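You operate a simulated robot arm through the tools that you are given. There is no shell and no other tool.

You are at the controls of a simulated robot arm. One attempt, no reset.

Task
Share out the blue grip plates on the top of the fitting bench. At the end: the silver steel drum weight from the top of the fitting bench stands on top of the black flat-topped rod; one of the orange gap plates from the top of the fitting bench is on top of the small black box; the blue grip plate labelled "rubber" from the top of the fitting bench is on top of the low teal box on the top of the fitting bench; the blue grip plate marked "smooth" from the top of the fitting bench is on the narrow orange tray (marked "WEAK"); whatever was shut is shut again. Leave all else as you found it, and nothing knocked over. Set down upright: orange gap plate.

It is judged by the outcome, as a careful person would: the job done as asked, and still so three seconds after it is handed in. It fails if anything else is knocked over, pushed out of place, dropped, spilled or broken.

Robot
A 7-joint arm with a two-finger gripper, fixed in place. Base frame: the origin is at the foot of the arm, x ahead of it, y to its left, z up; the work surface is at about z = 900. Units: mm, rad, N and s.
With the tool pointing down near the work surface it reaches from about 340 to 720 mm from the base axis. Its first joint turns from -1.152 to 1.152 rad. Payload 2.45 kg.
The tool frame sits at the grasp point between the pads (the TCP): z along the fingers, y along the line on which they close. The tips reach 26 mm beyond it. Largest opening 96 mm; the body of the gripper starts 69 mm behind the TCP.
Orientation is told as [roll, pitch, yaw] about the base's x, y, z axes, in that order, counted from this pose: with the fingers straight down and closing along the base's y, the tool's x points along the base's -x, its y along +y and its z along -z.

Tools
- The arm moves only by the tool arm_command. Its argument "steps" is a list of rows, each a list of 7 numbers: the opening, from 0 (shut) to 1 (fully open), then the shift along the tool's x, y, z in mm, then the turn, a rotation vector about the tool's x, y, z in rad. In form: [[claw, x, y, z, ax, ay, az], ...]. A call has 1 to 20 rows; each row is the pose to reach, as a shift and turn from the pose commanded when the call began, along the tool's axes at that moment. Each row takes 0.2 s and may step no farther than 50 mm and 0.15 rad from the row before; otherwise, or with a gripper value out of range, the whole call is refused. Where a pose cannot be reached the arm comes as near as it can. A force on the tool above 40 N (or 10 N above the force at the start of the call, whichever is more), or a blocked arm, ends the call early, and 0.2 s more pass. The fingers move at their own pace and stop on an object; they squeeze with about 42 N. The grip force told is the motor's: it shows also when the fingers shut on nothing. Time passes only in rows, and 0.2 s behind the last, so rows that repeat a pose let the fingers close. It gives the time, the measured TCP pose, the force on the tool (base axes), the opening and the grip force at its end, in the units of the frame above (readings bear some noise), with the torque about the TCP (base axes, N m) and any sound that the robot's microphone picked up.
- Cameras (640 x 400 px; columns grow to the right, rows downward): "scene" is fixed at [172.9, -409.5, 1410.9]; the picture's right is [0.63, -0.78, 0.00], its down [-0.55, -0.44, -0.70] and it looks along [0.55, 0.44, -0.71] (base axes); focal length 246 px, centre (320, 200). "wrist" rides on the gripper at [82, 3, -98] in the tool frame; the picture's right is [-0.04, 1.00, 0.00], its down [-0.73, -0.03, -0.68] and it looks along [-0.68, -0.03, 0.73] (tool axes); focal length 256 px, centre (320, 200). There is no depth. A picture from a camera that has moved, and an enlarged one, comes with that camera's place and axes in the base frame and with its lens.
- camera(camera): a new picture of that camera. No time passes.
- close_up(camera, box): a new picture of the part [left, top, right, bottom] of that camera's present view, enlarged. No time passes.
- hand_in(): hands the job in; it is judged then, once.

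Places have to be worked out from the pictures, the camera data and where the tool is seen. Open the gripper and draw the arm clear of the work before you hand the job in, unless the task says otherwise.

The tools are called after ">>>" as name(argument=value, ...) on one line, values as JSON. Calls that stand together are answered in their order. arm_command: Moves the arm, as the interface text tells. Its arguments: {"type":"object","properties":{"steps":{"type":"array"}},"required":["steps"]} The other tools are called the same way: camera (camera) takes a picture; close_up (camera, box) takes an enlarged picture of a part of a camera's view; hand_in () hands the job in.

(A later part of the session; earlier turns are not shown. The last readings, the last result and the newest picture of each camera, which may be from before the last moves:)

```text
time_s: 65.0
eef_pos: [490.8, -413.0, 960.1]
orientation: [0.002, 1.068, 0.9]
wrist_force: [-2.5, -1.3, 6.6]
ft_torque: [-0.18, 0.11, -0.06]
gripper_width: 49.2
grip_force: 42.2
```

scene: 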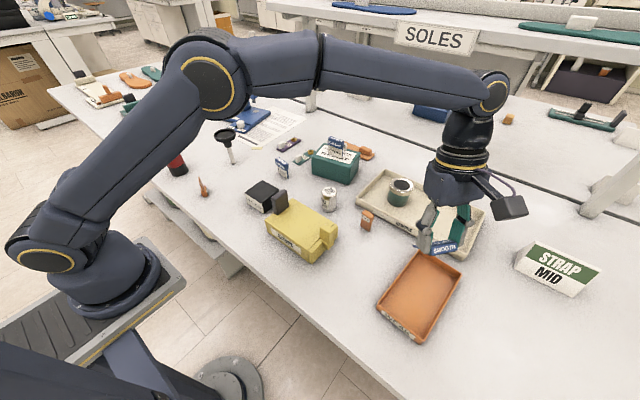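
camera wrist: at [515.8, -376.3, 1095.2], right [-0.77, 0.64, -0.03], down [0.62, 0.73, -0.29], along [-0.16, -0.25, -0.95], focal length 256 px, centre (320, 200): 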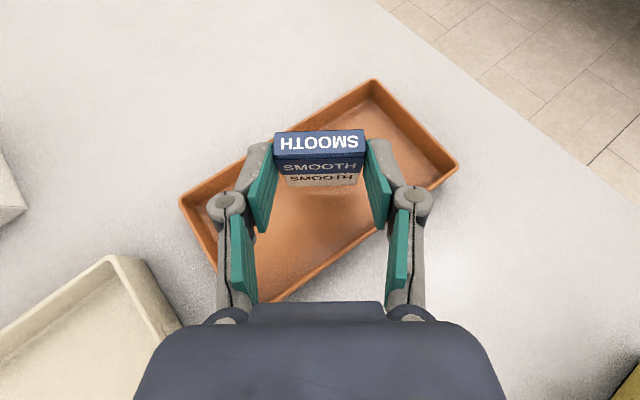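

Light contact (about 7 N). I'll release by opening along the plate's width and hold still.

>>> arm_command(steps=[[0.56, 0, 0, 0, 0, 0, 0], [0.6, 0, 0, 0, 0, 0, 0], [0.68, 0, 0, 0, 0, 0, 0], [0.75, 0, 0, 0, 0, 0, 0], [0.75, 0, 0, 0, 0, 0, 0]])

>>> camera(camera="wrist")

>>> close_up(camera="scene", box=[400, 240, 460, 300])

```text
time_s: 66.2
eef_pos: [492.0, -412.0, 960.5]
orientation: [0.0, 1.068, 0.901]
wrist_force: [0.6, 0.5, 0.3]
ft_torque: [-0.01, 0.02, 0.01]
gripper_width: 72.1
grip_force: 0.0
```

```text
taken
camera wrist: at [517.5, -374.7, 1078.6], right [-0.77, 0.64, -0.04], down [0.61, 0.73, -0.32], along [-0.18, -0.27, -0.95], focal length 256 px, centre (320, 200)
```

wrist: 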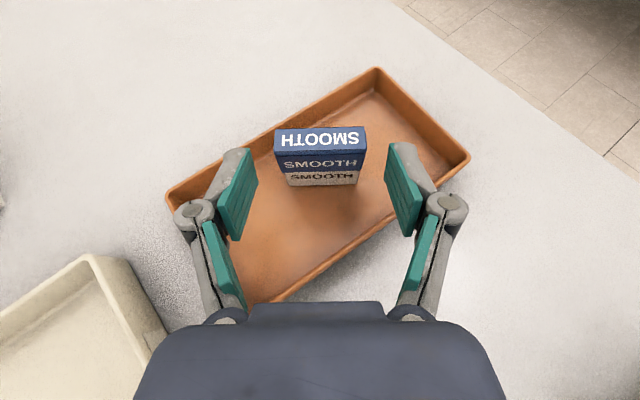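

```text
6.67 times, centred on (430, 270) of scene
camera zoom: at [172.9, -409.5, 1410.9], right [0.63, -0.78, 0.0], down [-0.55, -0.44, -0.7], along [0.55, 0.44, -0.71], focal length 1636 px, centre (-413, -267)
```

zoom: 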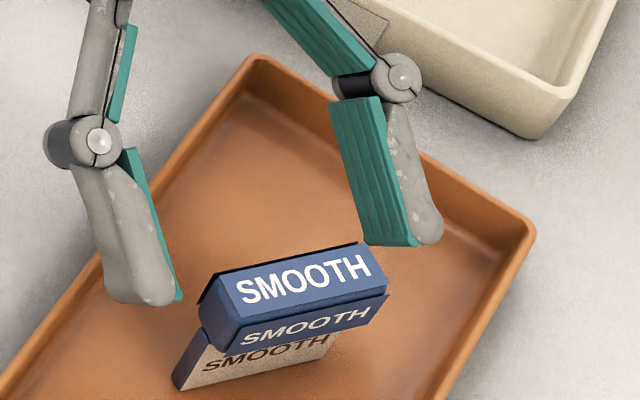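

SMOOTH stands upright in the orange tray. I'll back the fingers out along the tool axis, then rise.

>>> arm_command(steps=[[0.75, 0, 0, -10, 0, 0, 0], [0.75, 0, 0, -25, 0, 0, 0], [0.75, 0, 0, -45, 0, 0, 0], [0.75, 15, 0, -65, 0, 0, 0], [0.75, 40, 0, -85, 0, 0, 0], [0.75, 70, 0, -100, 0, 0, 0], [0.75, 100, 0, -110, 0, 0, 0]])

>>> close_up(camera="scene", box=[370, 220, 490, 350])

>>> camera(camera="scene")

```text
time_s: 67.8
eef_pos: [522.0, -374.9, 1100.4]
orientation: [-0.001, 1.069, 0.901]
wrist_force: [-1.3, 0.4, -0.2]
ft_torque: [0.03, -0.01, 0.02]
gripper_width: 72.0
grip_force: 0.0
```

```text
3.08 times, centred on (430, 285) of scene
camera zoom: at [172.9, -409.5, 1410.9], right [0.63, -0.78, 0.0], down [-0.55, -0.44, -0.7], along [0.55, 0.44, -0.71], focal length 755 px, centre (-18, -62)
```

zoom: 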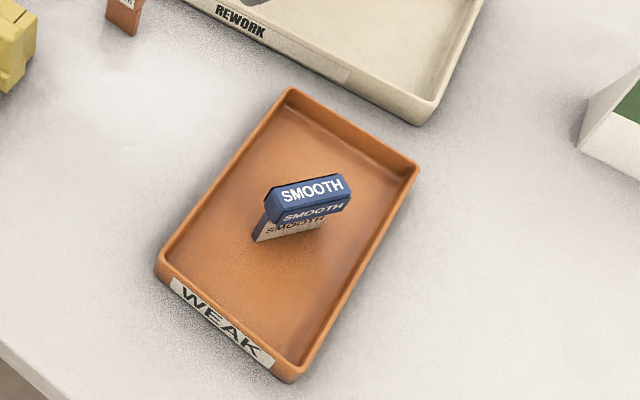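

```text
taken
```

scene: 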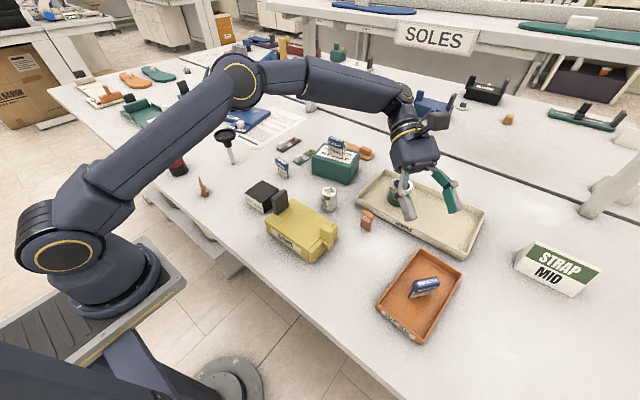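

SMOOTH is standing in the tray. Next is the upside-down 3 mm gap plate; I'll bring the tool back to vertical and travel over toward the black box.

>>> arm_command(steps=[[0.75, 5, 0, 0, 0, -0.13, 0], [0.75, 10, 0, 0, 0, -0.265, 0], [0.75, 15, 0, 0, 0, -0.4, 0], [0.75, 20, 0, 0, 0, -0.535, 0], [0.75, 25, 0, 0, 0, -0.67, 0], [0.75, 30, 0, 0, 0, -0.805, 0], [0.75, 30, 0, 0, 0, -0.94, 0], [0.75, 30, 0, 0, 0, -1.069, 0], [0.75, 30, 0, 0, 0, -1.069, 0]])

>>> camera(camera="wrist")

```text
time_s: 69.8
eef_pos: [512.3, -386.2, 1125.4]
orientation: [-0.001, -0.002, 0.9]
wrist_force: [0.2, 0.2, 0.2]
ft_torque: [0.02, 0.01, -0.03]
gripper_width: 71.9
grip_force: 0.2
```

```text
taken
camera wrist: at [458.9, -449.2, 1224.8], right [-0.76, 0.65, 0.0], down [0.48, 0.56, 0.68], along [0.44, 0.52, -0.73], focal length 256 px, centre (320, 200)
```

wrist: 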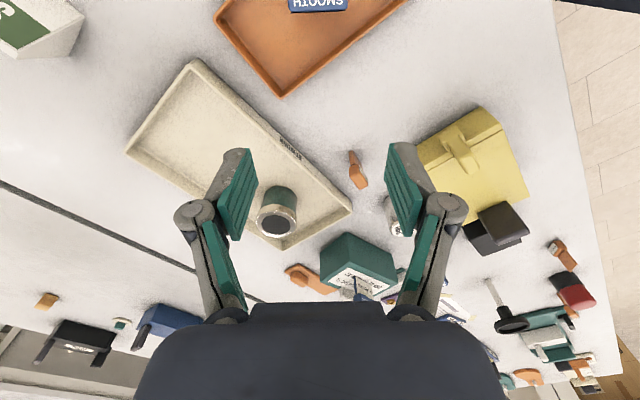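

Travelling at height to above the 3 mm gap plate.

>>> arm_command(steps=[[0.75, -24, 31, 0, 0, 0, 0], [0.75, -50, 64.5, 0, 0, 0, 0], [0.75, -78, 100.7, 0, 0, 0, 0], [0.75, -106, 136.8, 0, 0, 0, 0], [0.75, -134, 173, 0, 0, 0, 0], [0.75, -162, 209.1, 0, 0, 0, 0], [0.75, -190, 245.3, 0, 0, 0, 0], [0.75, -218, 281.4, 0, 0, 0, 0], [0.75, -246, 317.6, 0, 0, 0, 0], [0.75, -274, 353.7, 0, 0, 0, 0], [0.75, -302, 389.9, 0, 0, 0, 0], [0.75, -330, 426, 0, 0, 0, -0.03], [0.75, -350, 451.8, 0, 0, 0, -0.06], [0.75, -360.2, 465, 0, 0, 0, -0.086], [0.75, -360.2, 465, 0, 0, 0, -0.086]])

>>> camera(camera="wrist")

>>> close_up(camera="wrist", box=[240, 60, 400, 180])

>>> close_up(camera="scene", box=[180, 160, 250, 220])

```text
time_s: 73.0
eef_pos: [369.9, 184.7, 1128.3]
orientation: [0.0, -0.002, 0.988]
wrist_force: [0.2, 0.0, 0.2]
ft_torque: [0.05, 0.0, -0.02]
gripper_width: 72.0
grip_force: 0.1
```

```text
taken
camera wrist: at [322.9, 118.1, 1226.0], right [-0.81, 0.58, 0.0], down [0.43, 0.6, 0.68], along [0.4, 0.55, -0.73], focal length 256 px, centre (320, 200)
```

wrist: 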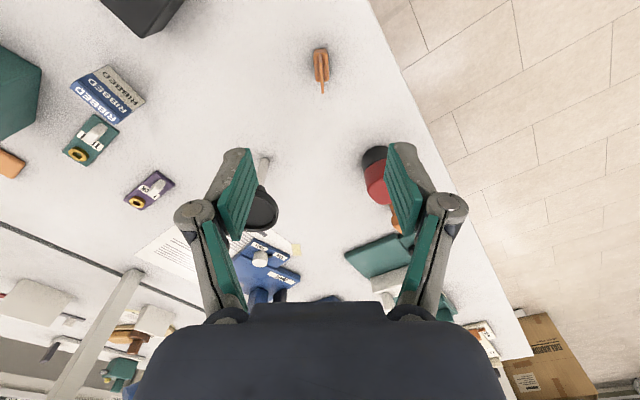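

```text
3.33 times, centred on (320, 120) of wrist
camera zoom: at [322.9, 118.1, 1226.0], right [-0.81, 0.58, 0.0], down [0.43, 0.6, 0.68], along [0.4, 0.55, -0.73], focal length 853 px, centre (320, 467)
```

zoom: 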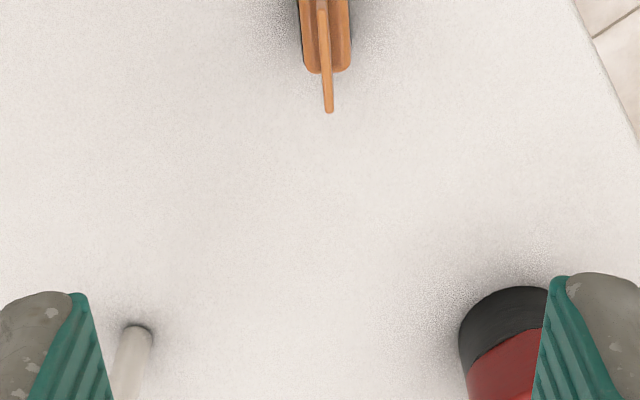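

```text
6.67 times, centred on (215, 190) of scene
camera zoom: at [173.0, -409.5, 1410.9], right [0.63, -0.78, 0.0], down [-0.55, -0.44, -0.7], along [0.55, 0.44, -0.71], focal length 1636 px, centre (1020, 267)
```

zoom: 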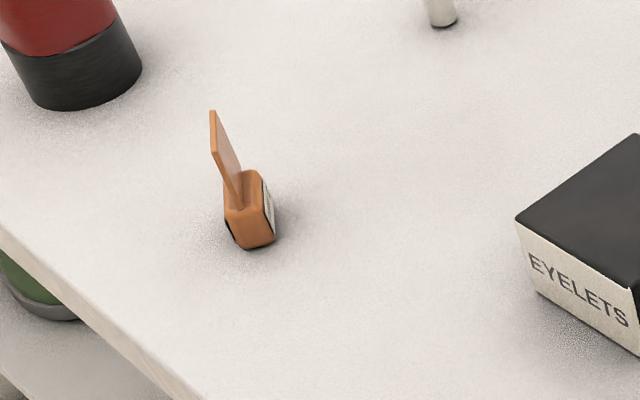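

The plate is aligned with the tool. I'll zoom in for an exact measurement of block and blade.

>>> close_up(camera="wrist", box=[280, 35, 360, 105])

```text
5.71 times, centred on (320, 70) of wrist
camera zoom: at [322.9, 118.1, 1226.0], right [-0.81, 0.58, 0.0], down [0.43, 0.6, 0.68], along [0.4, 0.55, -0.73], focal length 1463 px, centre (320, 943)
```

zoom: 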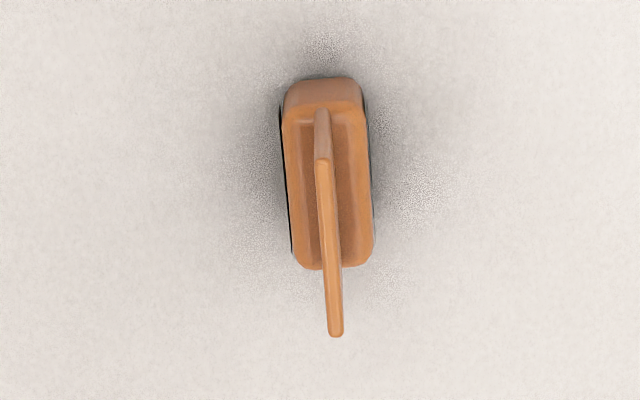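

The blade centre is at about (371,187), turned 1.035 rad; the block is 14×28 mm below it. I'll align the yaw and move over the pick point while still high.

>>> arm_command(steps=[[0.75, 0, 0, 0, 0, 0, -0.024], [0.6, 0, 0, 0, 0, 0, -0.048], [0.4, 0, 0, 0, 0, 0, -0.048]])

>>> arm_command(steps=[[0.4, 0, 0, 0, 0, -0.11, 0], [0.4, 0, 0, 0, 0, -0.22, 0], [0.4, 0, 0, 0, 0, -0.33, 0], [0.4, 0, 0, 0, 0, -0.436, 0], [0.4, 0, 0, 0, 0, -0.436, 0]])

```text
time_s: 73.8
eef_pos: [371.7, 184.7, 1127.3]
orientation: [0.0, 0.0, 1.034]
wrist_force: [0.3, 0.0, 0.5]
ft_torque: [0.01, 0.01, -0.01]
gripper_width: 38.0
grip_force: 0.1
```

```text
time_s: 75.0
eef_pos: [372.5, 185.1, 1126.9]
orientation: [0.0, -0.439, 1.036]
wrist_force: [0.7, 0.4, 0.0]
ft_torque: [0.0, -0.01, -0.01]
gripper_width: 38.1
grip_force: 0.0
```

The tilt works here. I'll descend to z≈1000, just above the blade, and check the alignment.

>>> arm_command(steps=[[0.4, 20, 0.5, 36, 0, 0, 0], [0.4, 40, 1, 72, 0, 0, 0], [0.4, 61.8, 1.4, 111.3, 0, 0, 0], [0.4, 61.8, 1.4, 111.3, 0, 0, 0]])

>>> camera(camera="wrist")

>>> close_up(camera="wrist", box=[260, 80, 380, 200])

>>> close_up(camera="scene", box=[160, 130, 260, 220])

```text
time_s: 76.0
eef_pos: [365.9, 178.4, 1000.6]
orientation: [0.0, -0.438, 1.035]
wrist_force: [-0.2, 0.1, -0.2]
ft_torque: [-0.02, -0.02, 0.06]
gripper_width: 38.5
grip_force: 0.0
```

```text
taken
camera wrist: at [303.7, 80.1, 1055.3], right [-0.84, 0.54, 0.02], down [0.22, 0.31, 0.93], along [0.5, 0.78, -0.38], focal length 256 px, centre (320, 200)
```

wrist: 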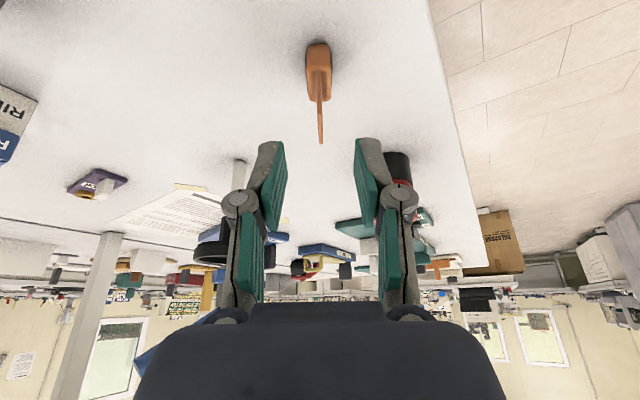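

```text
3.33 times, centred on (320, 140) of wrist
camera zoom: at [303.7, 80.1, 1055.3], right [-0.84, 0.54, 0.02], down [0.22, 0.31, 0.93], along [0.5, 0.78, -0.38], focal length 853 px, centre (320, 400)
```

zoom: 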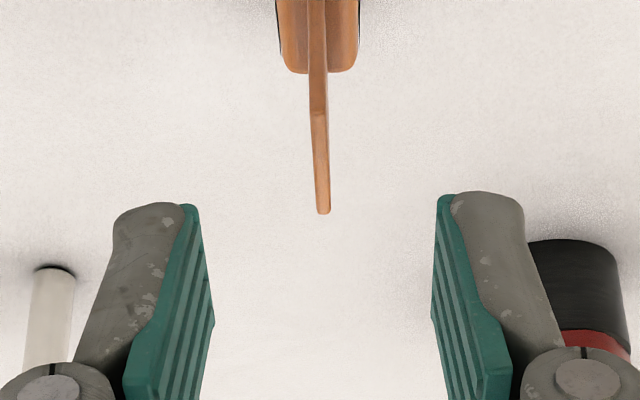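

```text
4.44 times, centred on (210, 175) of scene
camera zoom: at [173.0, -409.5, 1410.9], right [0.63, -0.78, 0.0], down [-0.55, -0.44, -0.7], along [0.55, 0.44, -0.71], focal length 1091 px, centre (809, 311)
```

zoom: 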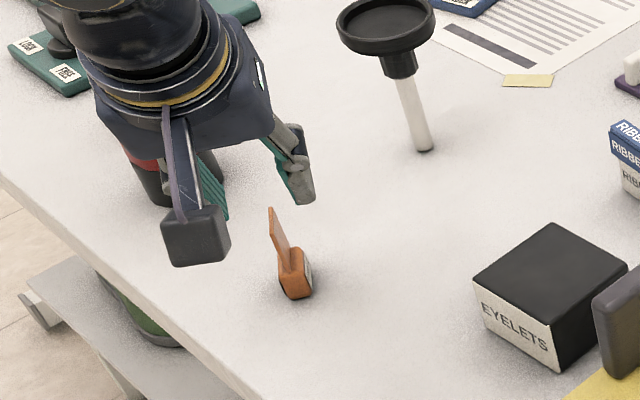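

The blade is centred between the fingers. I'll descend the last 45 mm, staying above the block.

>>> arm_command(steps=[[0.4, 6.3, 0, 13.6, 0, 0, 0], [0.4, 12.7, 0, 27.2, 0, 0, 0], [0.4, 19, 0, 40.8, 0, 0, 0], [0.4, 19, 0, 40.8, 0, 0, 0]])

>>> close_up(camera="wrist", box=[240, 80, 400, 240])

>>> close_up(camera="scene", box=[180, 150, 250, 220])

```text
time_s: 77.0
eef_pos: [365.7, 178.8, 955.2]
orientation: [0.0, -0.435, 1.034]
wrist_force: [-0.3, -1.1, -0.8]
ft_torque: [0.02, 0.0, -0.04]
gripper_width: 38.5
grip_force: 0.0
```

```text
2.50 times, centred on (320, 160) of wrist
camera zoom: at [303.4, 79.6, 1009.8], right [-0.84, 0.54, 0.02], down [0.22, 0.31, 0.93], along [0.5, 0.78, -0.38], focal length 640 px, centre (320, 300)
```

zoom: 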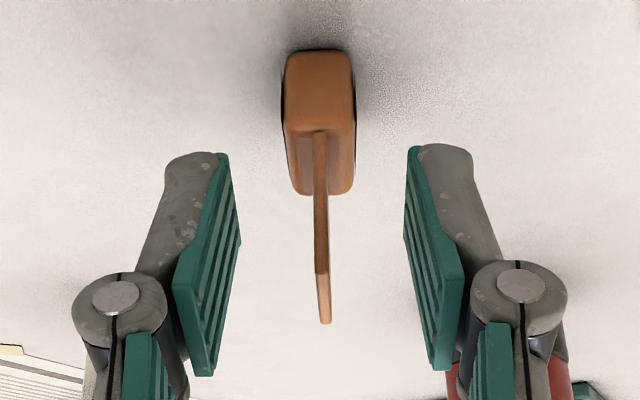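

```text
5.71 times, centred on (215, 185) of scene
camera zoom: at [173.0, -409.5, 1410.9], right [0.63, -0.78, 0.0], down [-0.55, -0.44, -0.7], along [0.55, 0.44, -0.71], focal length 1403 px, centre (920, 286)
```

zoom: 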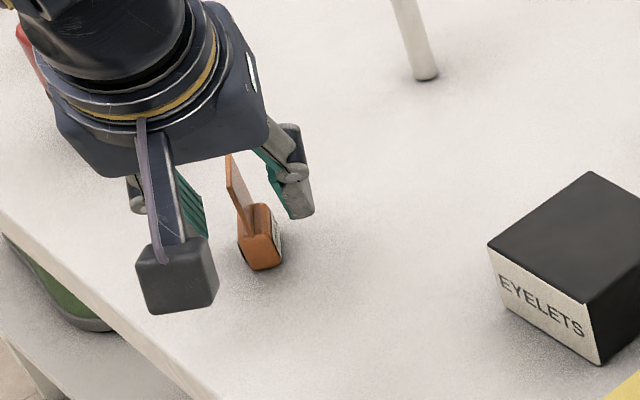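

Centred. I'll close on the blade.

>>> arm_command(steps=[[0.25, 0, 0, 0, 0, 0, 0], [0.12, 0, 0, 0, 0, 0, 0], [0, 0, 0, 0, 0, 0, 0], [0, 0, 0, 0, 0, 0, 0], [0, 0, 0, 0, 0, 0, 0], [0, 0, 0, 0, 0, 0, 0]])

>>> close_up(camera="wrist", box=[240, 80, 400, 240])

>>> close_up(camera="scene", box=[180, 150, 250, 220])

```text
time_s: 78.4
eef_pos: [366.4, 179.6, 955.2]
orientation: [0.0, -0.436, 1.034]
wrist_force: [1.4, 0.4, 0.7]
ft_torque: [0.03, -0.05, -0.02]
gripper_width: 5.9
grip_force: 31.6
```

```text
2.50 times, centred on (320, 160) of wrist
camera zoom: at [303.5, 79.7, 1010.0], right [-0.84, 0.54, 0.02], down [0.22, 0.31, 0.93], along [0.5, 0.78, -0.38], focal length 640 px, centre (320, 300)
```

zoom: 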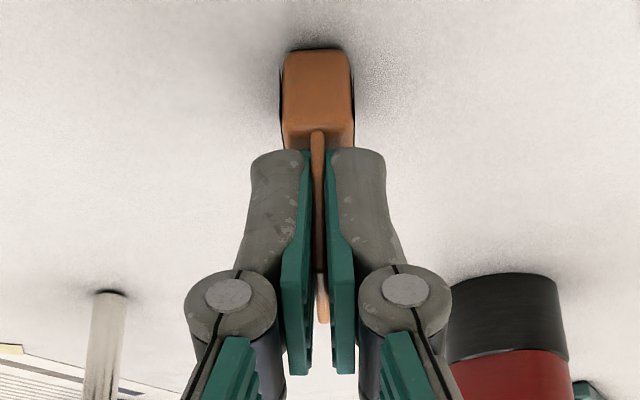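

```text
5.71 times, centred on (215, 185) of scene
camera zoom: at [173.0, -409.5, 1410.9], right [0.63, -0.78, 0.0], down [-0.55, -0.44, -0.7], along [0.55, 0.44, -0.71], focal length 1403 px, centre (920, 286)
```

zoom: 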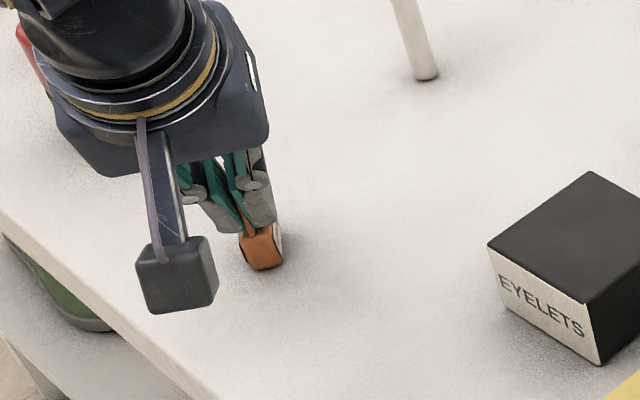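

Width 5.9 mm at 31.6 N; I'll wait two more rows to see if it has settled.

>>> arm_command(steps=[[0, 0, 0, 0, 0, 0, 0], [0, 0, 0, 0, 0, 0, 0], [0, 0, 0, 0, 0, 0, 0]])

```text
time_s: 79.2
eef_pos: [366.0, 177.9, 956.1]
orientation: [0.0, -0.437, 1.034]
wrist_force: [0.7, -0.3, 0.4]
ft_torque: [0.02, 0.0, -0.02]
gripper_width: 6.1
grip_force: 31.9
```

Settled at 6 mm. I'll lift it slowly 30 mm and check.

>>> arm_command(steps=[[0, -1.3, 0, -2.7, 0, 0, 0], [0, -4.2, 0, -9.1, 0, 0, 0], [0, -8.4, 0, -18.1, 0, 0, 0], [0, -12.7, 0, -27.2, 0, 0, 0], [0, -12.7, 0, -27.2, 0, 0, 0]])

>>> close_up(camera="wrist", box=[240, 80, 400, 240])

>>> close_up(camera="scene", box=[180, 150, 250, 220])

```text
time_s: 80.4
eef_pos: [365.2, 176.7, 986.4]
orientation: [0.001, -0.436, 1.036]
wrist_force: [0.4, 0.1, -0.3]
ft_torque: [-0.01, -0.01, 0.01]
gripper_width: 6.0
grip_force: 31.4
```

```text
2.50 times, centred on (320, 160) of wrist
camera zoom: at [303.7, 79.3, 1039.8], right [-0.84, 0.54, 0.02], down [0.22, 0.31, 0.93], along [0.5, 0.78, -0.38], focal length 640 px, centre (320, 300)
```

zoom: 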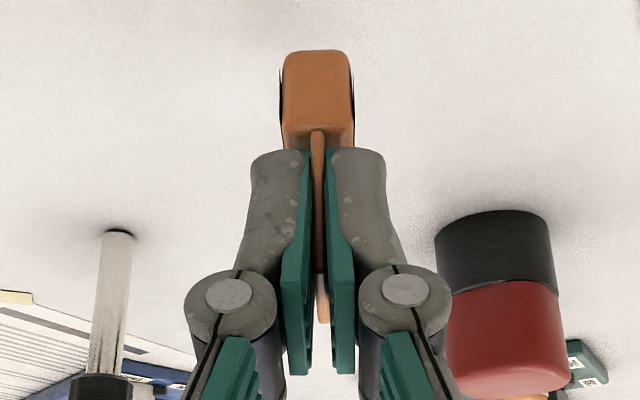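

```text
5.71 times, centred on (215, 185) of scene
camera zoom: at [172.9, -409.5, 1410.9], right [0.63, -0.78, 0.0], down [-0.55, -0.44, -0.7], along [0.55, 0.44, -0.71], focal length 1403 px, centre (920, 286)
```

zoom: 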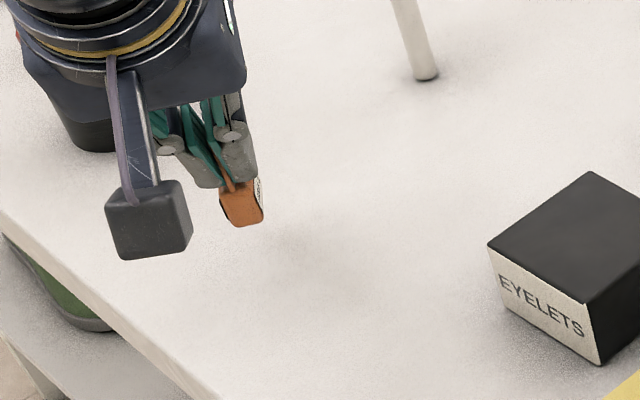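

Held firmly. I'll carry it slowly up and over toward the black box, turning the yaw to 0.85.

>>> arm_command(steps=[[0, 0.6, -4.9, -2.7, 0.0023, 0, 0.005], [0, 1.9, -16.3, -9.1, 0.0078, 0, 0.0168], [0, 3.9, -32.5, -18.1, 0.0156, 0, 0.0335], [0, 5.8, -48.8, -27.2, 0.0234, 0, 0.0503], [0, 7.7, -65.1, -36.2, 0.0312, 0, 0.0671], [0, 9.7, -81.4, -45.3, 0.0391, 0, 0.0839], [0, 11.6, -97.6, -54.4, 0.0469, 0, 0.1006], [0, 13.5, -113.9, -63.4, 0.0547, 0, 0.1174], [0, 15.4, -130.2, -72.5, 0.0625, 0, 0.1342], [0, 17.4, -146.4, -81.5, 0.0703, 0, 0.1509], [0, 18.7, -157.8, -87.9, 0.0758, 0, 0.1627], [0, 19.3, -162.7, -90.6, 0.0781, 0, 0.1677], [0, 19.3, -162.7, -90.6, 0.0781, 0, 0.1677]])

>>> close_up(camera="wrist", box=[240, 80, 400, 240])

>>> camera(camera="scene")

```text
time_s: 83.2
eef_pos: [476.7, 47.4, 1058.6]
orientation: [0.0, -0.437, 0.85]
wrist_force: [0.7, -0.4, -0.4]
ft_torque: [0.02, 0.03, 0.04]
gripper_width: 6.3
grip_force: 31.6
```

```text
2.50 times, centred on (320, 160) of wrist
camera zoom: at [397.8, -38.5, 1113.4], right [-0.73, 0.69, 0.02], down [0.27, 0.26, 0.93], along [0.63, 0.68, -0.38], focal length 640 px, centre (320, 300)
```

zoom: 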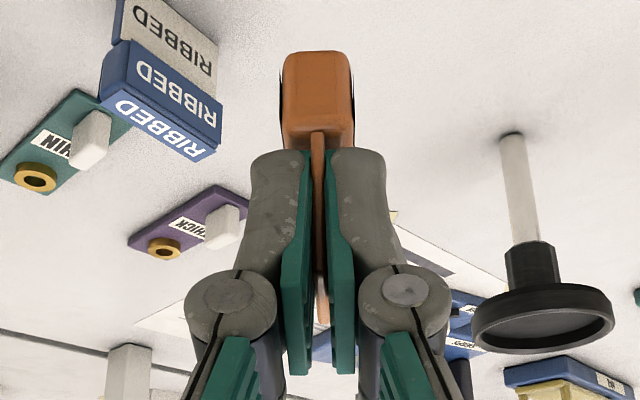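

```text
taken
```

scene: 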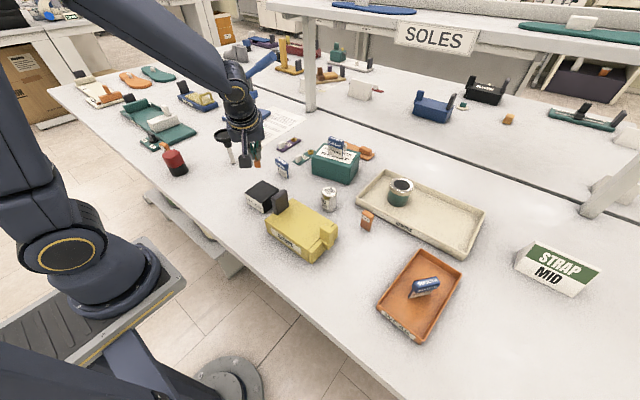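

Still held. Now I'll tilt it slowly the first half toward +65°, in the air above the black box.

>>> arm_command(steps=[[0, 0, 0, 0, 0, 0.04, 0], [0, 0, 0, 0, 0, 0.12, 0], [0, 0, 0, 0, 0, 0.22, 0], [0, 0, 0, 0, 0, 0.32, 0], [0, 0, 0, 0, 0, 0.42, 0], [0, 0, 0, 0, 0, 0.52, 0], [0, 0, 0, 0, 0, 0.62, 0], [0, 0, 0, 0, 0, 0.72, 0], [0, 0, 0, 0, 0, 0.786, 0], [0, 0, 0, 0, 0, 0.786, 0]])

>>> arm_command(steps=[[0, 0, 0, 0, 0, 0.04, 0], [0, 0, 0, 0, 0, 0.12, 0], [0, 0, 0, 0, 0, 0.22, 0], [0, 0, 0, 0, 0, 0.32, 0], [0, 0, 0, 0, 0, 0.42, 0], [0, 0, 0, 0, 0, 0.52, 0], [0, 0, 0, 0, 0, 0.62, 0], [0, 0, 0, 0, 0, 0.72, 0], [0, 0, 0, 0, 0, 0.785, 0], [0, 0, 0, 0, 0, 0.785, 0]])

>>> camera(camera="wrist")

>>> camera(camera="scene")

```text
time_s: 85.4
eef_pos: [477.6, 47.0, 1058.6]
orientation: [-0.001, 0.352, 0.851]
wrist_force: [0.9, -0.5, -0.5]
ft_torque: [0.02, -0.01, -0.02]
gripper_width: 6.1
grip_force: 31.3
```

```text
time_s: 87.6
eef_pos: [475.5, 47.4, 1058.3]
orientation: [0.001, 1.135, 0.849]
wrist_force: [0.1, 0.3, 0.1]
ft_torque: [-0.02, 0.0, -0.01]
gripper_width: 6.0
grip_force: 31.5
```

```text
taken
camera wrist: at [510.4, 89.8, 1174.4], right [-0.74, 0.67, -0.04], down [0.63, 0.68, -0.38], along [-0.23, -0.3, -0.92], focal length 256 px, centre (320, 200)
```

wrist: 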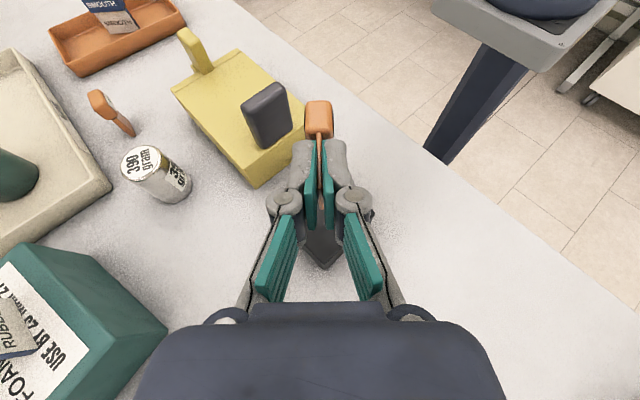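

```text
taken
```

scene: 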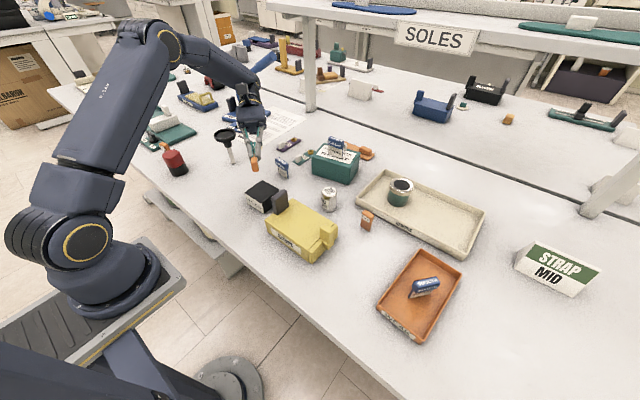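

The tilt reached +65° and the plate lies level in the fingers over the black box. I'll lower it to about 20 mm above the box top, and look.

>>> arm_command(steps=[[0, -9, 0, 4.2, 0, 0, 0], [0, -22.7, 0, 10.6, 0, 0, 0], [0, -36.2, 0, 16.9, 0, 0, 0], [0, -49.8, 0, 23.2, 0, 0, 0], [0, -60, 0, 28, 0, 0, 0], [0, -66.2, 0, 30.9, 0, 0, 0], [0, -66.2, 0, 30.9, 0, 0, 0]])

>>> close_up(camera="scene", box=[210, 120, 310, 220])

>>> camera(camera="wrist")

```text
time_s: 89.2
eef_pos: [477.2, 47.3, 986.5]
orientation: [0.001, 1.136, 0.85]
wrist_force: [0.2, 0.1, -0.7]
ft_torque: [0.0, 0.01, -0.01]
gripper_width: 5.9
grip_force: 31.1
```

```text
4.00 times, centred on (260, 170) of scene
camera zoom: at [173.0, -409.5, 1410.9], right [0.63, -0.78, 0.0], down [-0.55, -0.44, -0.7], along [0.55, 0.44, -0.71], focal length 982 px, centre (560, 320)
```

zoom: 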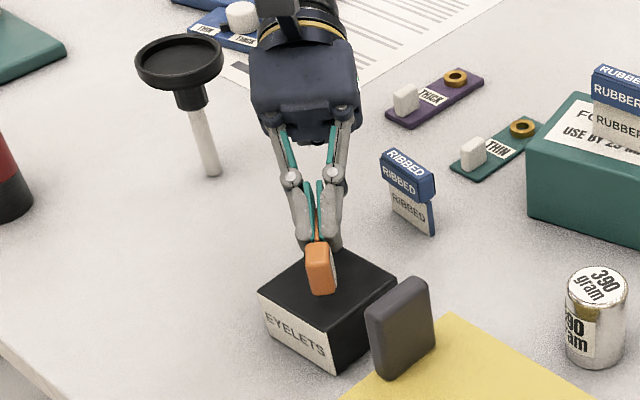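

```text
taken
camera wrist: at [510.1, 89.4, 1101.4], right [-0.74, 0.67, -0.04], down [0.63, 0.68, -0.38], along [-0.23, -0.3, -0.93], focal length 256 px, centre (320, 200)
```

wrist: 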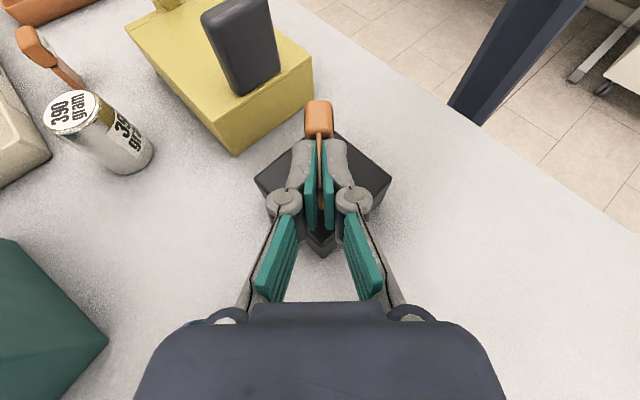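

The plate is well placed over the box top. I'll lower in small steps, watching the force.

>>> arm_command(steps=[[0, -3.6, 0, 1.7, 0, 0, 0], [0, -7.2, 0, 3.4, 0, 0, 0], [0, -10.9, 0, 5.1, 0, 0, 0], [0, -10.9, 0, 5.1, 0, 0, 0]])

```text
time_s: 90.2
eef_pos: [476.4, 49.0, 972.9]
orientation: [-0.002, 1.135, 0.85]
wrist_force: [-0.1, 0.1, 0.3]
ft_torque: [0.01, -0.03, 0.01]
gripper_width: 6.4
grip_force: 31.6
```

>>> arm_command(steps=[[0, -1.8, 0, 0.85, 0, 0, 0], [0, -1.8, 0, 0.85, 0, 0, 0]])

>>> close_up(camera="scene", box=[235, 165, 295, 215])

```text
time_s: 90.8
eef_pos: [476.5, 46.8, 971.9]
orientation: [-0.001, 1.134, 0.848]
wrist_force: [0.0, 1.8, 11.2]
ft_torque: [-0.19, 0.16, -0.02]
gripper_width: 5.9
grip_force: 31.4
```

```text
8.00 times, centred on (265, 190) of scene
camera zoom: at [172.8, -409.5, 1410.9], right [0.63, -0.78, 0.0], down [-0.55, -0.44, -0.7], along [0.55, 0.44, -0.71], focal length 1964 px, centre (760, 280)
```

zoom: 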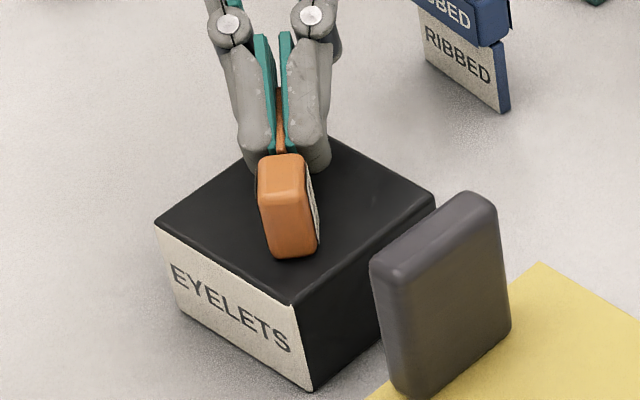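

Contact at 11 N with TCP z≈972, so the box top is about 946. I'll ease up 1 mm and release the plate onto its edge.

>>> arm_command(steps=[[0, 0.9, 0, -0.4, 0, 0, 0], [0, 0.9, 0, -0.4, 0, 0, 0], [0.15, 0.9, 0, -0.4, 0, 0, 0], [0.3, 0.9, 0, -0.4, 0, 0, 0], [0.3, 0.9, 0, -0.4, 0, 0, 0]])

>>> close_up(camera="scene", box=[235, 165, 295, 215])

>>> camera(camera="wrist")

```text
time_s: 92.0
eef_pos: [476.6, 47.5, 972.1]
orientation: [0.0, 1.135, 0.851]
wrist_force: [-0.4, -0.1, -0.2]
ft_torque: [0.01, -0.02, -0.04]
gripper_width: 28.9
grip_force: 0.1
```

```text
8.00 times, centred on (265, 190) of scene
camera zoom: at [172.9, -409.5, 1410.9], right [0.63, -0.78, 0.0], down [-0.55, -0.44, -0.7], along [0.55, 0.44, -0.71], focal length 1964 px, centre (760, 280)
```

zoom: 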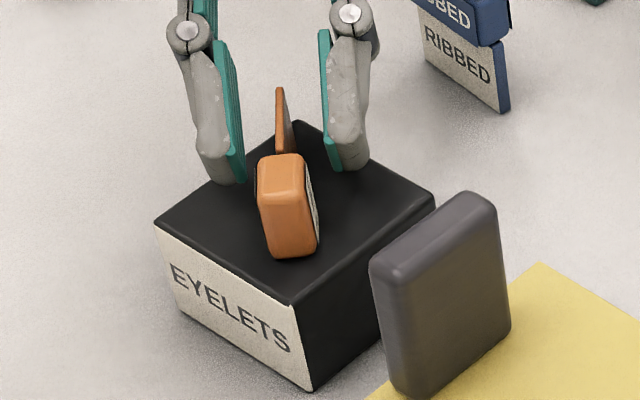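

```text
taken
camera wrist: at [510.0, 89.8, 1088.1], right [-0.74, 0.67, -0.04], down [0.63, 0.68, -0.38], along [-0.23, -0.3, -0.93], focal length 256 px, centre (320, 200)
```

wrist: 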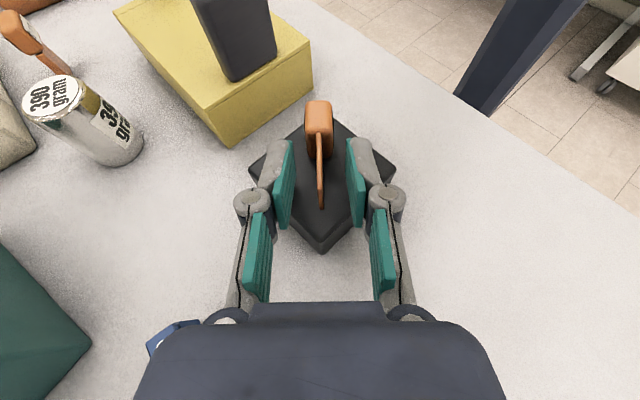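

The plate rests on its edge on the box. I'll back out along the tool axis and up.

>>> arm_command(steps=[[0.35, 0, 0, -8, 0, 0, 0], [0.4, 0, 0, -20, 0, 0, 0], [0.4, 0, 0, -40, 0, 0, 0], [0.4, 15, 0, -60, 0, 0, 0], [0.4, 45, 0, -70, 0, 0, 0], [0.4, 80, 0, -70, 0, 0, 0], [0.4, 110, 0, -70, 0, 0, 0], [0.4, 110, 0, -70, 0, 0, 0]])

>>> close_up(camera="scene", box=[235, 155, 305, 215])

>>> camera(camera="wrist")

```text
time_s: 93.8
eef_pos: [488.5, 60.5, 1101.8]
orientation: [0.004, 1.133, 0.852]
wrist_force: [-0.7, -0.4, -0.8]
ft_torque: [0.03, 0.02, 0.01]
gripper_width: 38.5
grip_force: 0.0
out of reach, approached as far as the arm can: row 5
```

```text
6.67 times, centred on (270, 185) of scene
camera zoom: at [172.9, -409.5, 1410.9], right [0.63, -0.78, 0.0], down [-0.55, -0.44, -0.7], along [0.55, 0.44, -0.71], focal length 1636 px, centre (653, 300)
```

zoom: 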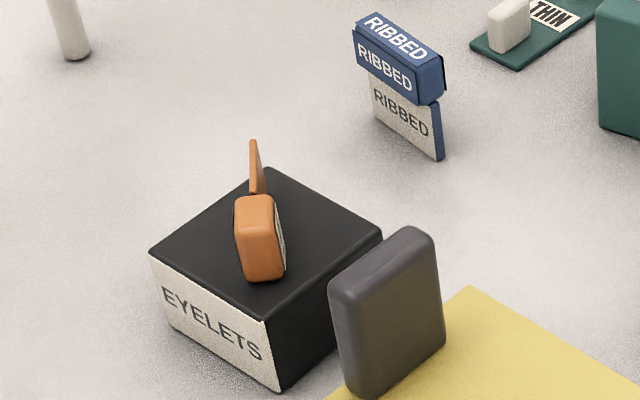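

```text
taken
camera wrist: at [522.0, 102.2, 1217.3], right [-0.74, 0.67, -0.04], down [0.63, 0.68, -0.38], along [-0.23, -0.3, -0.93], focal length 256 px, centre (320, 200)
```

wrist: 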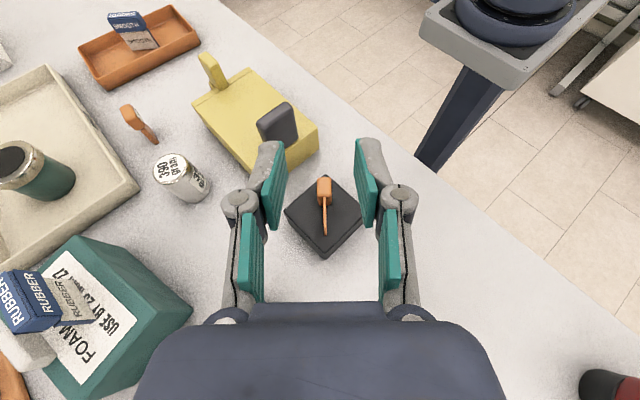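

The plate lies on its edge on the box. I'll zoom in from here to measure its exact place.

>>> close_up(camera="wrist", box=[280, 160, 370, 265])

```text
3.81 times, centred on (325, 212) of wrist
camera zoom: at [522.0, 102.2, 1217.3], right [-0.74, 0.67, -0.04], down [0.63, 0.68, -0.38], along [-0.23, -0.3, -0.93], focal length 975 px, centre (301, 152)
```

zoom: 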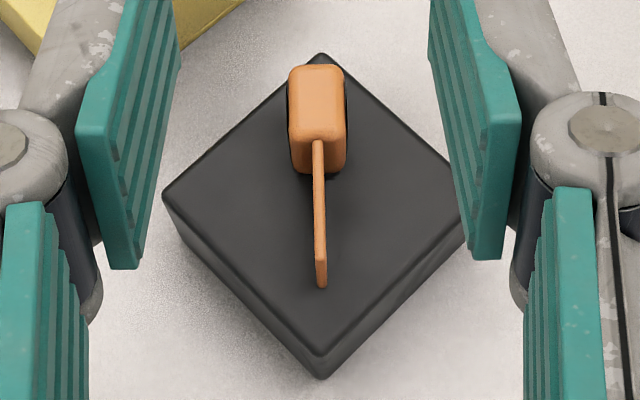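

Measured: block centre (450,15), blade tip (478,48), total length about 54 mm, plate direction 0.848 rad. I'll swing the empty tool back to −25° at height.

>>> arm_command(steps=[[0.4, 0, 0, 0, 0, -0.131, 0], [0.4, 0, 0, 0, 0, -0.262, 0], [0.4, 0, 0, 0, 0, -0.393, 0], [0.4, 0, 0, 0, 0, -0.523, 0], [0.4, 0, 0, 0, 0, -0.654, 0], [0.4, 0, 0, 0, 0, -0.785, 0], [0.4, 0, 0, 0, 0, -0.916, 0], [0.4, 0, 0, 0, 0, -1.047, 0], [0.4, 0, 0, 0, 0, -1.178, 0], [0.4, 0, 0, 0, 0, -1.309, 0], [0.4, 0, 0, 0, 0, -1.44, 0], [0.4, 0, 0, 0, 0, -1.57, 0], [0.4, 0, 0, 0, 0, -1.57, 0]])

>>> camera(camera="wrist")

```text
time_s: 96.6
eef_pos: [489.6, 60.3, 1101.1]
orientation: [-0.002, -0.437, 0.851]
wrist_force: [-0.3, -0.1, 0.0]
ft_torque: [-0.04, 0.0, -0.03]
gripper_width: 38.3
grip_force: 0.1
```

```text
taken
camera wrist: at [409.3, -25.7, 1156.7], right [-0.73, 0.69, 0.02], down [0.27, 0.26, 0.93], along [0.63, 0.68, -0.38], focal length 256 px, centre (320, 200)
```

wrist: 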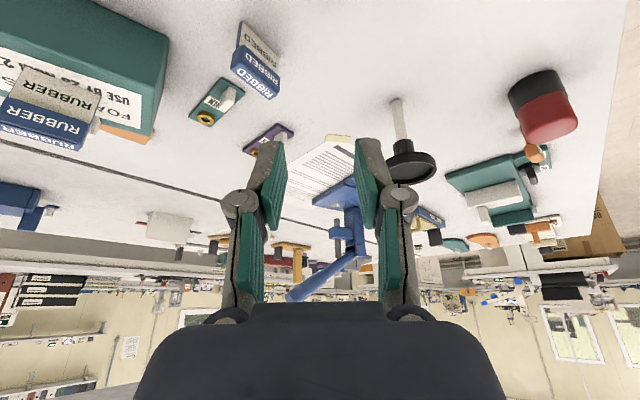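

I'll move to just above the block on the box (z≈1020) and check alignment.

>>> arm_command(steps=[[0.4, 32, -0.1, 14.8, 0, 0, 0], [0.4, 64, -0.3, 29.7, 0, 0, 0], [0.4, 96.1, -0.4, 44.5, 0, 0, 0], [0.4, 96.1, -0.4, 44.5, 0, 0, 0]])

>>> camera(camera="wrist")

>>> close_up(camera="wrist", box=[240, 60, 400, 220])

>>> close_up(camera="scene", box=[210, 120, 310, 220])

```text
time_s: 97.6
eef_pos: [443.0, 7.2, 1020.7]
orientation: [-0.002, -0.437, 0.852]
wrist_force: [-0.3, -0.1, 0.1]
ft_torque: [-0.03, 0.02, -0.02]
gripper_width: 38.5
grip_force: 0.1
```

```text
taken
camera wrist: at [365.2, -77.7, 1075.8], right [-0.73, 0.69, 0.02], down [0.27, 0.27, 0.93], along [0.63, 0.68, -0.38], focal length 256 px, centre (320, 200)
```

wrist: 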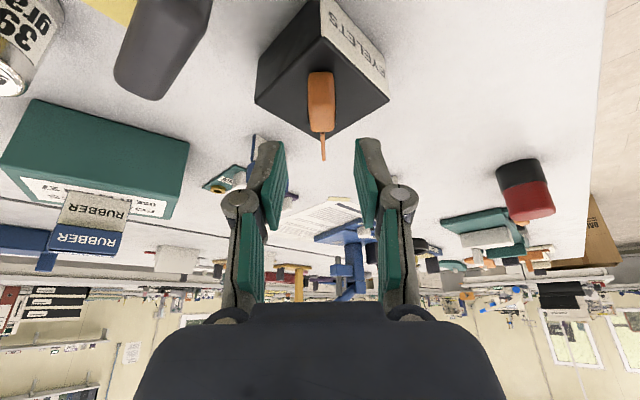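

```text
2.50 times, centred on (320, 140) of wrist
camera zoom: at [365.2, -77.7, 1075.8], right [-0.73, 0.69, 0.02], down [0.27, 0.27, 0.93], along [0.63, 0.68, -0.38], focal length 640 px, centre (320, 350)
```

zoom: 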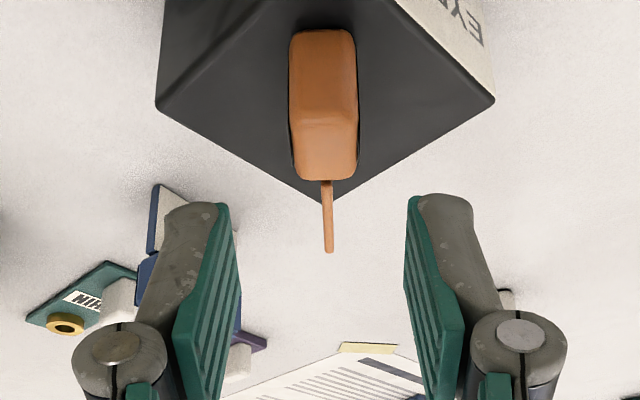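

```text
4.00 times, centred on (260, 170) of scene
camera zoom: at [172.9, -409.6, 1410.9], right [0.63, -0.78, 0.0], down [-0.55, -0.44, -0.7], along [0.55, 0.44, -0.71], focal length 982 px, centre (560, 320)
```

zoom: 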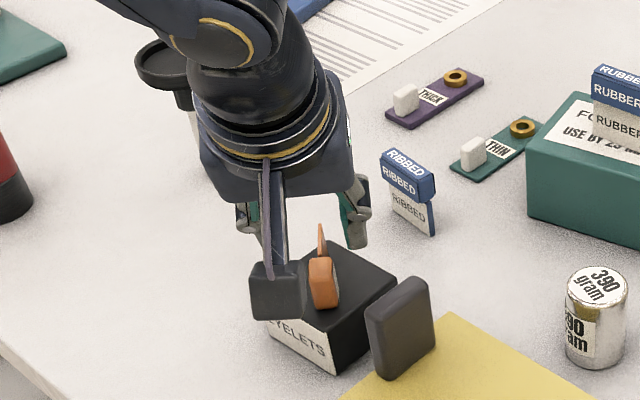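

The block's centre is about 1.4 mm to one side of the tool plane. I'll correct that while descending around it.

>>> arm_command(steps=[[0.4, 0, 1.4, 0, 0, 0, 0], [0.4, 5.9, 1.4, 12.7, 0, 0, 0], [0.4, 11.8, 1.4, 25.4, 0, 0, 0], [0.4, 17.4, 1.4, 37.2, 0, 0, 0], [0.4, 17.4, 1.4, 37.2, 0, 0, 0]])

>>> close_up(camera="wrist", box=[240, 80, 400, 240])

>>> close_up(camera="scene", box=[230, 150, 300, 220])

```text
time_s: 98.8
eef_pos: [443.2, 8.8, 980.6]
orientation: [0.001, -0.437, 0.851]
wrist_force: [0.3, -0.5, -0.4]
ft_torque: [0.01, 0.0, 0.08]
gripper_width: 38.3
grip_force: 0.1
```

```text
2.50 times, centred on (320, 160) of wrist
camera zoom: at [364.1, -76.9, 1035.0], right [-0.73, 0.69, 0.02], down [0.27, 0.27, 0.93], along [0.63, 0.68, -0.38], focal length 640 px, centre (320, 300)
```

zoom: 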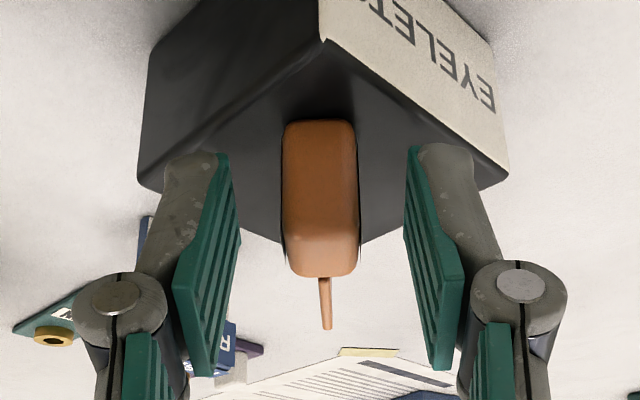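

```text
5.71 times, centred on (265, 185) of scene
camera zoom: at [173.0, -409.5, 1410.9], right [0.63, -0.78, 0.0], down [-0.55, -0.44, -0.7], along [0.55, 0.44, -0.71], focal length 1403 px, centre (634, 286)
```

zoom: 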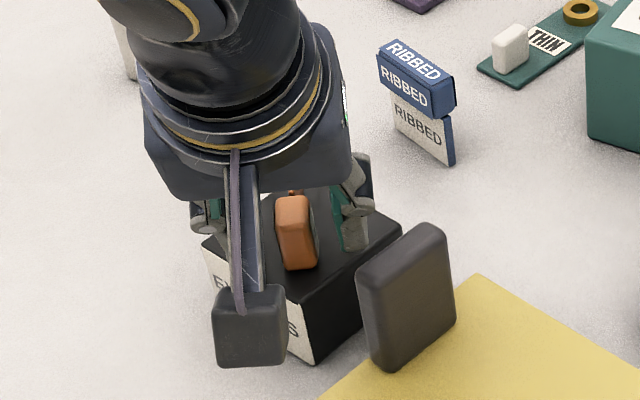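

Nicely centred. I'll close on the block.

>>> arm_command(steps=[[0.28, 0, 0, 0, 0, 0, 0], [0.18, 0, 0, 0, 0, 0, 0], [0, 0, 0, 0, 0, 0, 0], [0, 0, 0, 0, 0, 0, 0], [0, 0, 0, 0, 0, 0, 0], [0, 0, 0, 0, 0, 0, 0]])

>>> close_up(camera="wrist", box=[240, 80, 400, 240])

```text
time_s: 100.2
eef_pos: [442.7, 9.0, 980.9]
orientation: [0.0, -0.436, 0.851]
wrist_force: [0.5, -0.9, -0.9]
ft_torque: [-0.02, 0.03, 0.01]
gripper_width: 14.7
grip_force: 41.6
```

```text
2.50 times, centred on (320, 160) of wrist
camera zoom: at [364.1, -76.8, 1035.2], right [-0.73, 0.69, 0.02], down [0.27, 0.26, 0.93], along [0.63, 0.68, -0.38], focal length 640 px, centre (320, 300)
```

zoom: 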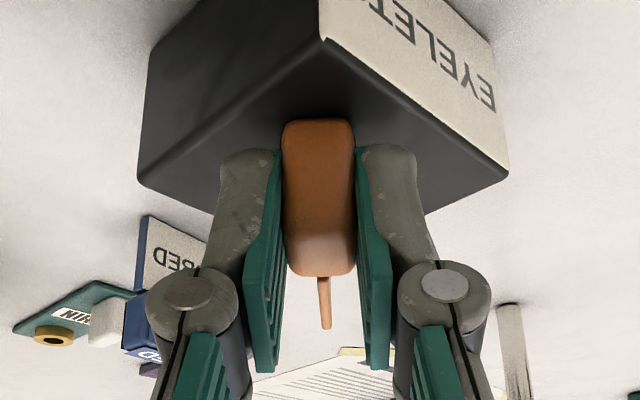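

Gripped at 14.7 mm. I'll lift slowly, 25 mm first.

>>> arm_command(steps=[[0, -1.3, 0, -2.7, 0, 0, 0], [0, -4.2, 0, -9.1, 0, 0, 0], [0, -7.4, 0, -15.9, 0, 0, 0], [0, -10.6, 0, -22.7, 0, 0, 0], [0, -10.6, 0, -22.7, 0, 0, 0]])

>>> close_up(camera="wrist", box=[240, 80, 400, 240])

```text
time_s: 101.4
eef_pos: [443.8, 10.2, 1004.4]
orientation: [0.002, -0.436, 0.849]
wrist_force: [0.5, -0.5, 0.0]
ft_torque: [-0.01, 0.0, 0.04]
gripper_width: 14.9
grip_force: 41.0
```

```text
2.50 times, centred on (320, 160) of wrist
camera zoom: at [363.7, -76.2, 1060.1], right [-0.73, 0.69, 0.02], down [0.27, 0.26, 0.93], along [0.63, 0.68, -0.38], focal length 640 px, centre (320, 300)
```

zoom: 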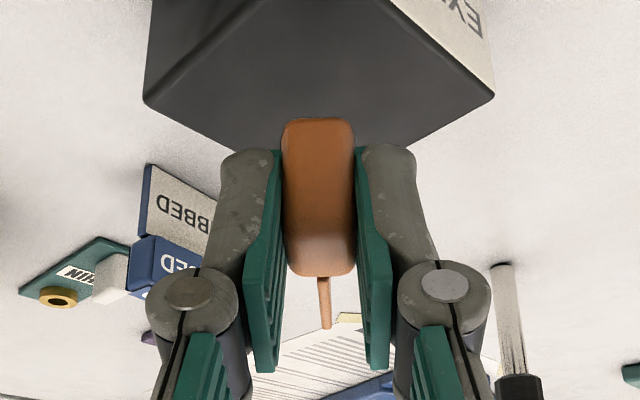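

Held. I'll raise it to z≈1065 above the box centre.

>>> arm_command(steps=[[0, -6.9, -0.1, -3.4, 0, 0, 0], [0, -20.6, -0.3, -10.2, 0, 0, 0], [0, -34.4, -0.5, -17, 0, 0, 0], [0, -48.2, -0.8, -23.9, 0, 0, 0], [0, -61.9, -1, -30.7, 0, 0, 0], [0, -68.8, -1.1, -34.1, 0, 0, 0], [0, -68.8, -1.1, -34.1, 0, 0, 0]])

>>> arm_command(steps=[[0, 0, 0, 0, 0, 0.04, 0], [0, 0, 0, 0, 0, 0.12, 0], [0, 0, 0, 0, 0, 0.22, 0], [0, 0, 0, 0, 0, 0.32, 0], [0, 0, 0, 0, 0, 0.42, 0], [0, 0, 0, 0, 0, 0.52, 0], [0, 0, 0, 0, 0, 0.62, 0], [0, 0, 0, 0, 0, 0.72, 0], [0, 0, 0, 0, 0, 0.786, 0], [0, 0, 0, 0, 0, 0.786, 0]])

>>> camera(camera="wrist")

```text
time_s: 103.0
eef_pos: [474.5, 45.2, 1065.6]
orientation: [0.002, -0.437, 0.849]
wrist_force: [0.2, 0.2, -0.4]
ft_torque: [0.0, -0.02, 0.01]
gripper_width: 14.7
grip_force: 40.3
```

```text
time_s: 105.2
eef_pos: [474.8, 44.8, 1064.6]
orientation: [-0.001, 0.351, 0.85]
wrist_force: [0.3, -0.2, -1.0]
ft_torque: [-0.02, -0.05, -0.05]
gripper_width: 14.6
grip_force: 41.1
```

```text
taken
camera wrist: at [443.8, 13.5, 1185.6], right [-0.73, 0.69, -0.01], down [0.63, 0.67, 0.38], along [0.27, 0.27, -0.92], focal length 256 px, centre (320, 200)
```

wrist: 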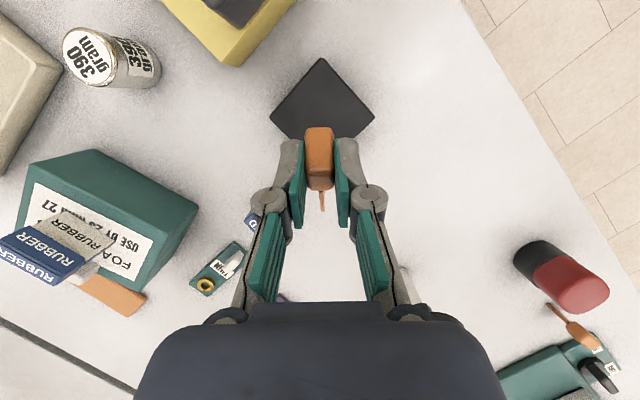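

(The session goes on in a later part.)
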